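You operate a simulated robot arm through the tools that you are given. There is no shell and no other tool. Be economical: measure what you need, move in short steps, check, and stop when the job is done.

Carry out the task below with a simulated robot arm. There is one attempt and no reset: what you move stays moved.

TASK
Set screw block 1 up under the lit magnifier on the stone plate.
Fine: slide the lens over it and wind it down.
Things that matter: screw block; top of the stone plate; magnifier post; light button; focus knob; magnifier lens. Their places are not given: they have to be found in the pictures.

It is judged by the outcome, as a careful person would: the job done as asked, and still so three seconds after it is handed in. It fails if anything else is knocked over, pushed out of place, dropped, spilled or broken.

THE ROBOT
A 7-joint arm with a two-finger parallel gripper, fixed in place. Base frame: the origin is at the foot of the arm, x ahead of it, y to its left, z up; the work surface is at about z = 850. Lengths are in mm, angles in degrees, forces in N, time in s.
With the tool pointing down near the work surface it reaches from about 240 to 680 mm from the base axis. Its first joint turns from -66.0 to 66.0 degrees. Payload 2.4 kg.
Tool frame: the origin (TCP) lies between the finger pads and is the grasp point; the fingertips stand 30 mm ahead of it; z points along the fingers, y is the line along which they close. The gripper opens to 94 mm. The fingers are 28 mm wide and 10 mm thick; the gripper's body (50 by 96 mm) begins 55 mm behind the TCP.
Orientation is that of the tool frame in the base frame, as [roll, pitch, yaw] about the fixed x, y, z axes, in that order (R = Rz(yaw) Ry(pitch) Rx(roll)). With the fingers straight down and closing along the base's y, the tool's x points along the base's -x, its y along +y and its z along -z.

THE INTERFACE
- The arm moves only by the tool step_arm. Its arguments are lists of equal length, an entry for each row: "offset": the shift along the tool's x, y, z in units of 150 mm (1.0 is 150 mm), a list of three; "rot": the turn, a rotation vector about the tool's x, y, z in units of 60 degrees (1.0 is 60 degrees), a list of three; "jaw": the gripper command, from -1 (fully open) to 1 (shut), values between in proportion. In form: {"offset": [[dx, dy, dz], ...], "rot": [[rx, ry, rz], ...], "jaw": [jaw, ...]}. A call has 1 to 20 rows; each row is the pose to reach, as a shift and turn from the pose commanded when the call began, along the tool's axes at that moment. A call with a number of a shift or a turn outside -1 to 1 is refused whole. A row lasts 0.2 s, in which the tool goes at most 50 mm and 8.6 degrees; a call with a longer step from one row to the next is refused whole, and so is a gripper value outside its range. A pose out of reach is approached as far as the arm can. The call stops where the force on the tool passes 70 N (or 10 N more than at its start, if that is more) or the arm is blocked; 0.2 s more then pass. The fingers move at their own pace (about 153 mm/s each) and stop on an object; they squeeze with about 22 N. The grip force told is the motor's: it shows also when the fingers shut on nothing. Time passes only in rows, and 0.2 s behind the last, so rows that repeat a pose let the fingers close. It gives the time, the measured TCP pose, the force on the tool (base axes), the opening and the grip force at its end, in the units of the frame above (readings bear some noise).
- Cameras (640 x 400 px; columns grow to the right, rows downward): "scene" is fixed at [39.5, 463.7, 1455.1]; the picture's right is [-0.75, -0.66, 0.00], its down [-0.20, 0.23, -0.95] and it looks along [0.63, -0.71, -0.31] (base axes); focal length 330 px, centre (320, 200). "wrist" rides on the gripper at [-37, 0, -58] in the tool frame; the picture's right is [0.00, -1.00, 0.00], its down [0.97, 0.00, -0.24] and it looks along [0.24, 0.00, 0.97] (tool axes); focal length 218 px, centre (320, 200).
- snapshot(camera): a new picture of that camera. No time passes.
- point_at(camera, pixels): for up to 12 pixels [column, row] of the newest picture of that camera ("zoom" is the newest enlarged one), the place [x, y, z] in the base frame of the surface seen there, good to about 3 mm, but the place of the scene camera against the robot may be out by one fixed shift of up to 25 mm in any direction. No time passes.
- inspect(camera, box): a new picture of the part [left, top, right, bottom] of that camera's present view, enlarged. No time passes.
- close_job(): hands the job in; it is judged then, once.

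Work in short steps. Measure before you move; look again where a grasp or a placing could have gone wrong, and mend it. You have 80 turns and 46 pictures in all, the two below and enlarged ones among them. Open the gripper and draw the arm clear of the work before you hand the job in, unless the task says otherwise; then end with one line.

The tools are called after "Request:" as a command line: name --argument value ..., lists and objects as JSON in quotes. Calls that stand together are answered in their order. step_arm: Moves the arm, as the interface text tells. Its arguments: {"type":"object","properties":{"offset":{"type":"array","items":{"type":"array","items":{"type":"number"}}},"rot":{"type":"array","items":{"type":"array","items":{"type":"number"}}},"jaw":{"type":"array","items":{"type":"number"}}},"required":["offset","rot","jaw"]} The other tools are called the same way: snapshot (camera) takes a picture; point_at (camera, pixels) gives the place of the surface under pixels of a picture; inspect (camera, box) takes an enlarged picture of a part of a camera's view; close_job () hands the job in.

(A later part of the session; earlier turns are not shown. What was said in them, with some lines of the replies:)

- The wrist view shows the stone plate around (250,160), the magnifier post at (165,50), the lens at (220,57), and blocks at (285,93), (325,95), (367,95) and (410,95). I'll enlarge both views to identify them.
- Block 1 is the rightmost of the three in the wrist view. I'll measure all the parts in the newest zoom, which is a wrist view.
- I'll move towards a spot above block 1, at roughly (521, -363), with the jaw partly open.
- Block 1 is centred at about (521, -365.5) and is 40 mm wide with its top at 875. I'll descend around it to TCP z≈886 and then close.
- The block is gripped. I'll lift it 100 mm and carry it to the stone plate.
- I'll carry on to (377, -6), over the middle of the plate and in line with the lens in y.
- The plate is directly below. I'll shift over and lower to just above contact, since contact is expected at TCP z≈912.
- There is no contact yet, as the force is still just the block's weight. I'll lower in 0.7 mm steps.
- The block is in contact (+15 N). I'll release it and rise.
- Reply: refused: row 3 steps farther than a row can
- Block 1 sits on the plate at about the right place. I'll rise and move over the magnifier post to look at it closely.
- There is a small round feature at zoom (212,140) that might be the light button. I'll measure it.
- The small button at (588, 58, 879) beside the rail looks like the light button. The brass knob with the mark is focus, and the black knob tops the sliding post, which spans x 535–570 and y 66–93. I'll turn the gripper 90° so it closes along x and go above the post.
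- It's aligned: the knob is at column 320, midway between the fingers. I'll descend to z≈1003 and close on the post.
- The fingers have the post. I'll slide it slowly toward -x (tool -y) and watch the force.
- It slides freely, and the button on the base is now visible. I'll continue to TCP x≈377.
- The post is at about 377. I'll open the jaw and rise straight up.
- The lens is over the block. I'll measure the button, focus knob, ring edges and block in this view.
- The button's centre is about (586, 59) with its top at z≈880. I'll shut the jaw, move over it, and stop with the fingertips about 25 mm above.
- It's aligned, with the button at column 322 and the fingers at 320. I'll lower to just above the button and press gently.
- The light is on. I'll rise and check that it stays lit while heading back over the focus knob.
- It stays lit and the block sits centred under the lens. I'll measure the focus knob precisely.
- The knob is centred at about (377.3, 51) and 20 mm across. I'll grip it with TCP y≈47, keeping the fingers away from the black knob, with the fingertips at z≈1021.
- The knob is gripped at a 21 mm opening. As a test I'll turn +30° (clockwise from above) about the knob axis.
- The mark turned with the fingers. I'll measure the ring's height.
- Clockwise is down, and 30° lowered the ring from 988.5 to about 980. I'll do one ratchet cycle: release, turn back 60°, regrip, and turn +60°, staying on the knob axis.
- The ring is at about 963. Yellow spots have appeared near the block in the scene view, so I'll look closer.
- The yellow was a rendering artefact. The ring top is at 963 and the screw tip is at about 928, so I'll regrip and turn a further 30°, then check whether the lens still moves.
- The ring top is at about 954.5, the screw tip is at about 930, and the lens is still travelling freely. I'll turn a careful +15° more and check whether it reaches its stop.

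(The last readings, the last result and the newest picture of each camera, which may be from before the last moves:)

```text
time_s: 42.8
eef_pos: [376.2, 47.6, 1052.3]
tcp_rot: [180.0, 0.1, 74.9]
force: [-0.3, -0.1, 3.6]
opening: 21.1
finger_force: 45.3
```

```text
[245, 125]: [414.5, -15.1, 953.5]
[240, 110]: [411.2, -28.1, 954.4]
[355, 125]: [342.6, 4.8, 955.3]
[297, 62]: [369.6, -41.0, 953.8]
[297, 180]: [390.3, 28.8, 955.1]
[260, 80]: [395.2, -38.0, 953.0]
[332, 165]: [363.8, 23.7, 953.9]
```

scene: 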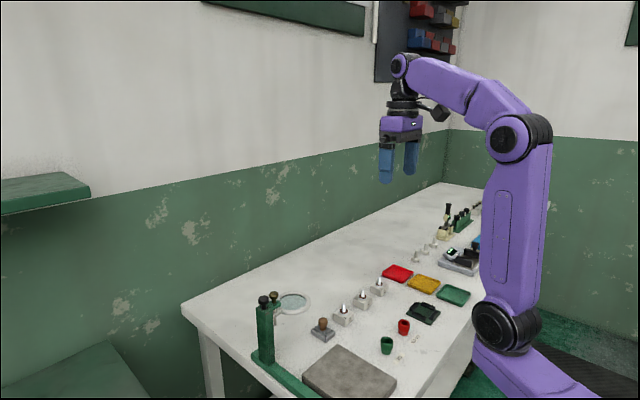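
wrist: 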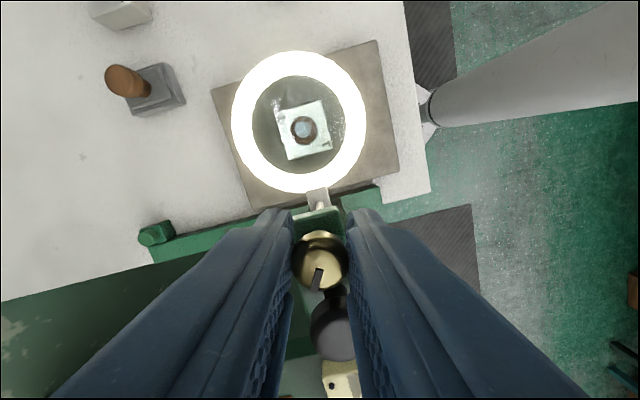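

The mark stayed put while the fingers slipped around it and the ring is still at ~954, so the lens is at its lower stop. I'll release, rise and draw clear.

Request:
step_arm --offset '[[0, 0, 0], [0, 0, 0], [0, 0, 0], [0, 0, -0.15], [0, 0, -0.4], [0, 0, -0.7], [0, 0, -1.0], [0, 0, -1.0]]' --rot '[[0, 0, 0], [0, 0, 0], [0, 0, 0], [0, 0, 0], [0, 0, 0], [0, 0, 0], [0, 0, 0], [0, 0, 0]]' --jaw '[0.3, 0.3, 0.3, 0.3, 0.0, -0.5, -1, -1]'

Request:
step_arm --offset '[[0, 0, -0.3], [-0.3, 0, -0.3], [-0.6, 0, -0.3], [-0.9, 0, -0.3], [-0.9, 0, -0.3]]' --rot '[[0, 0, 0], [0, 0, 0], [0, 0, 0], [0, 0, 0], [0, 0, 0]]' --jaw '[-1, -1, -1, -1, -1]'

Request:
snapshot --camera "scene"

Request:
inspect --camera "scene" --box '[290, 290, 410, 390]'

Request:
snapshot --camera "wrist"

```text
time_s: 44.6
eef_pos: [377.7, 47.1, 1201.8]
tcp_rot: [-180.0, 0.0, 74.9]
force: [-0.1, -0.7, 0.2]
opening: 93.8
finger_force: 0.0
```

```text
time_s: 45.8
eef_pos: [342.7, -84.6, 1246.4]
tcp_rot: [-180.0, -0.1, 75.0]
force: [0.3, -0.3, -0.9]
opening: 94.1
finger_force: 0.0
```

```text
11 pictures are left
```

scene: 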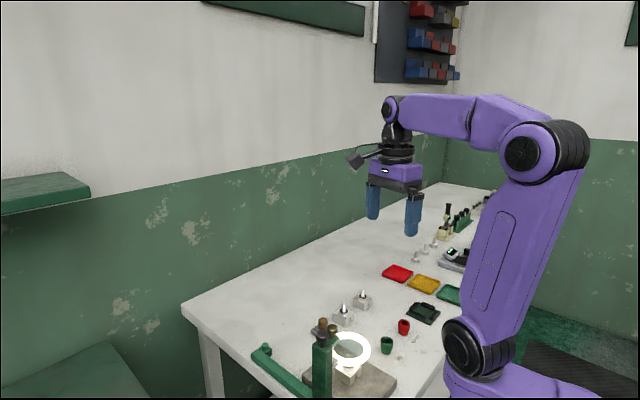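

```text
4.00 times, centred on (350, 340) of scene
```

zoom: 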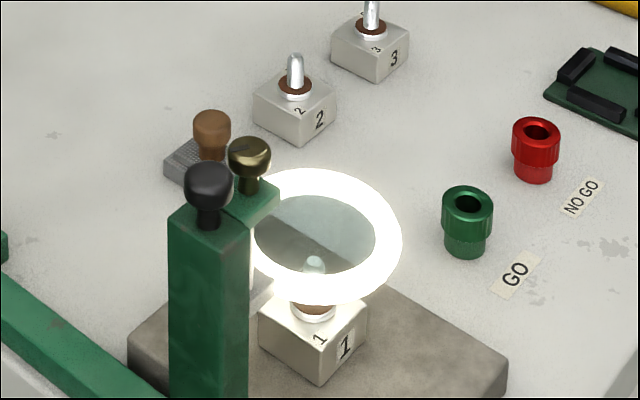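

```text
9 pictures are left
```

wrist: 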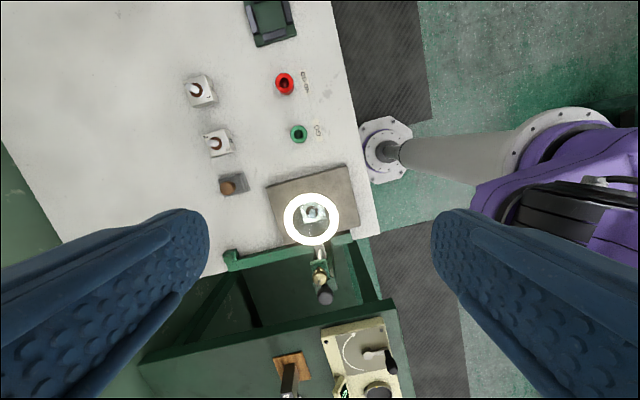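

Block 1 stands on the plate under the lit, lowered lens. Everything else is in place and the arm is clear with the gripper open, so I'll hand the job in.

Request:
close_job

```text
The job is handed in.
```

Screw block 1 is on the stone plate, centred under the lit magnifier, with the lens slid over it and wound down to its lower stop.
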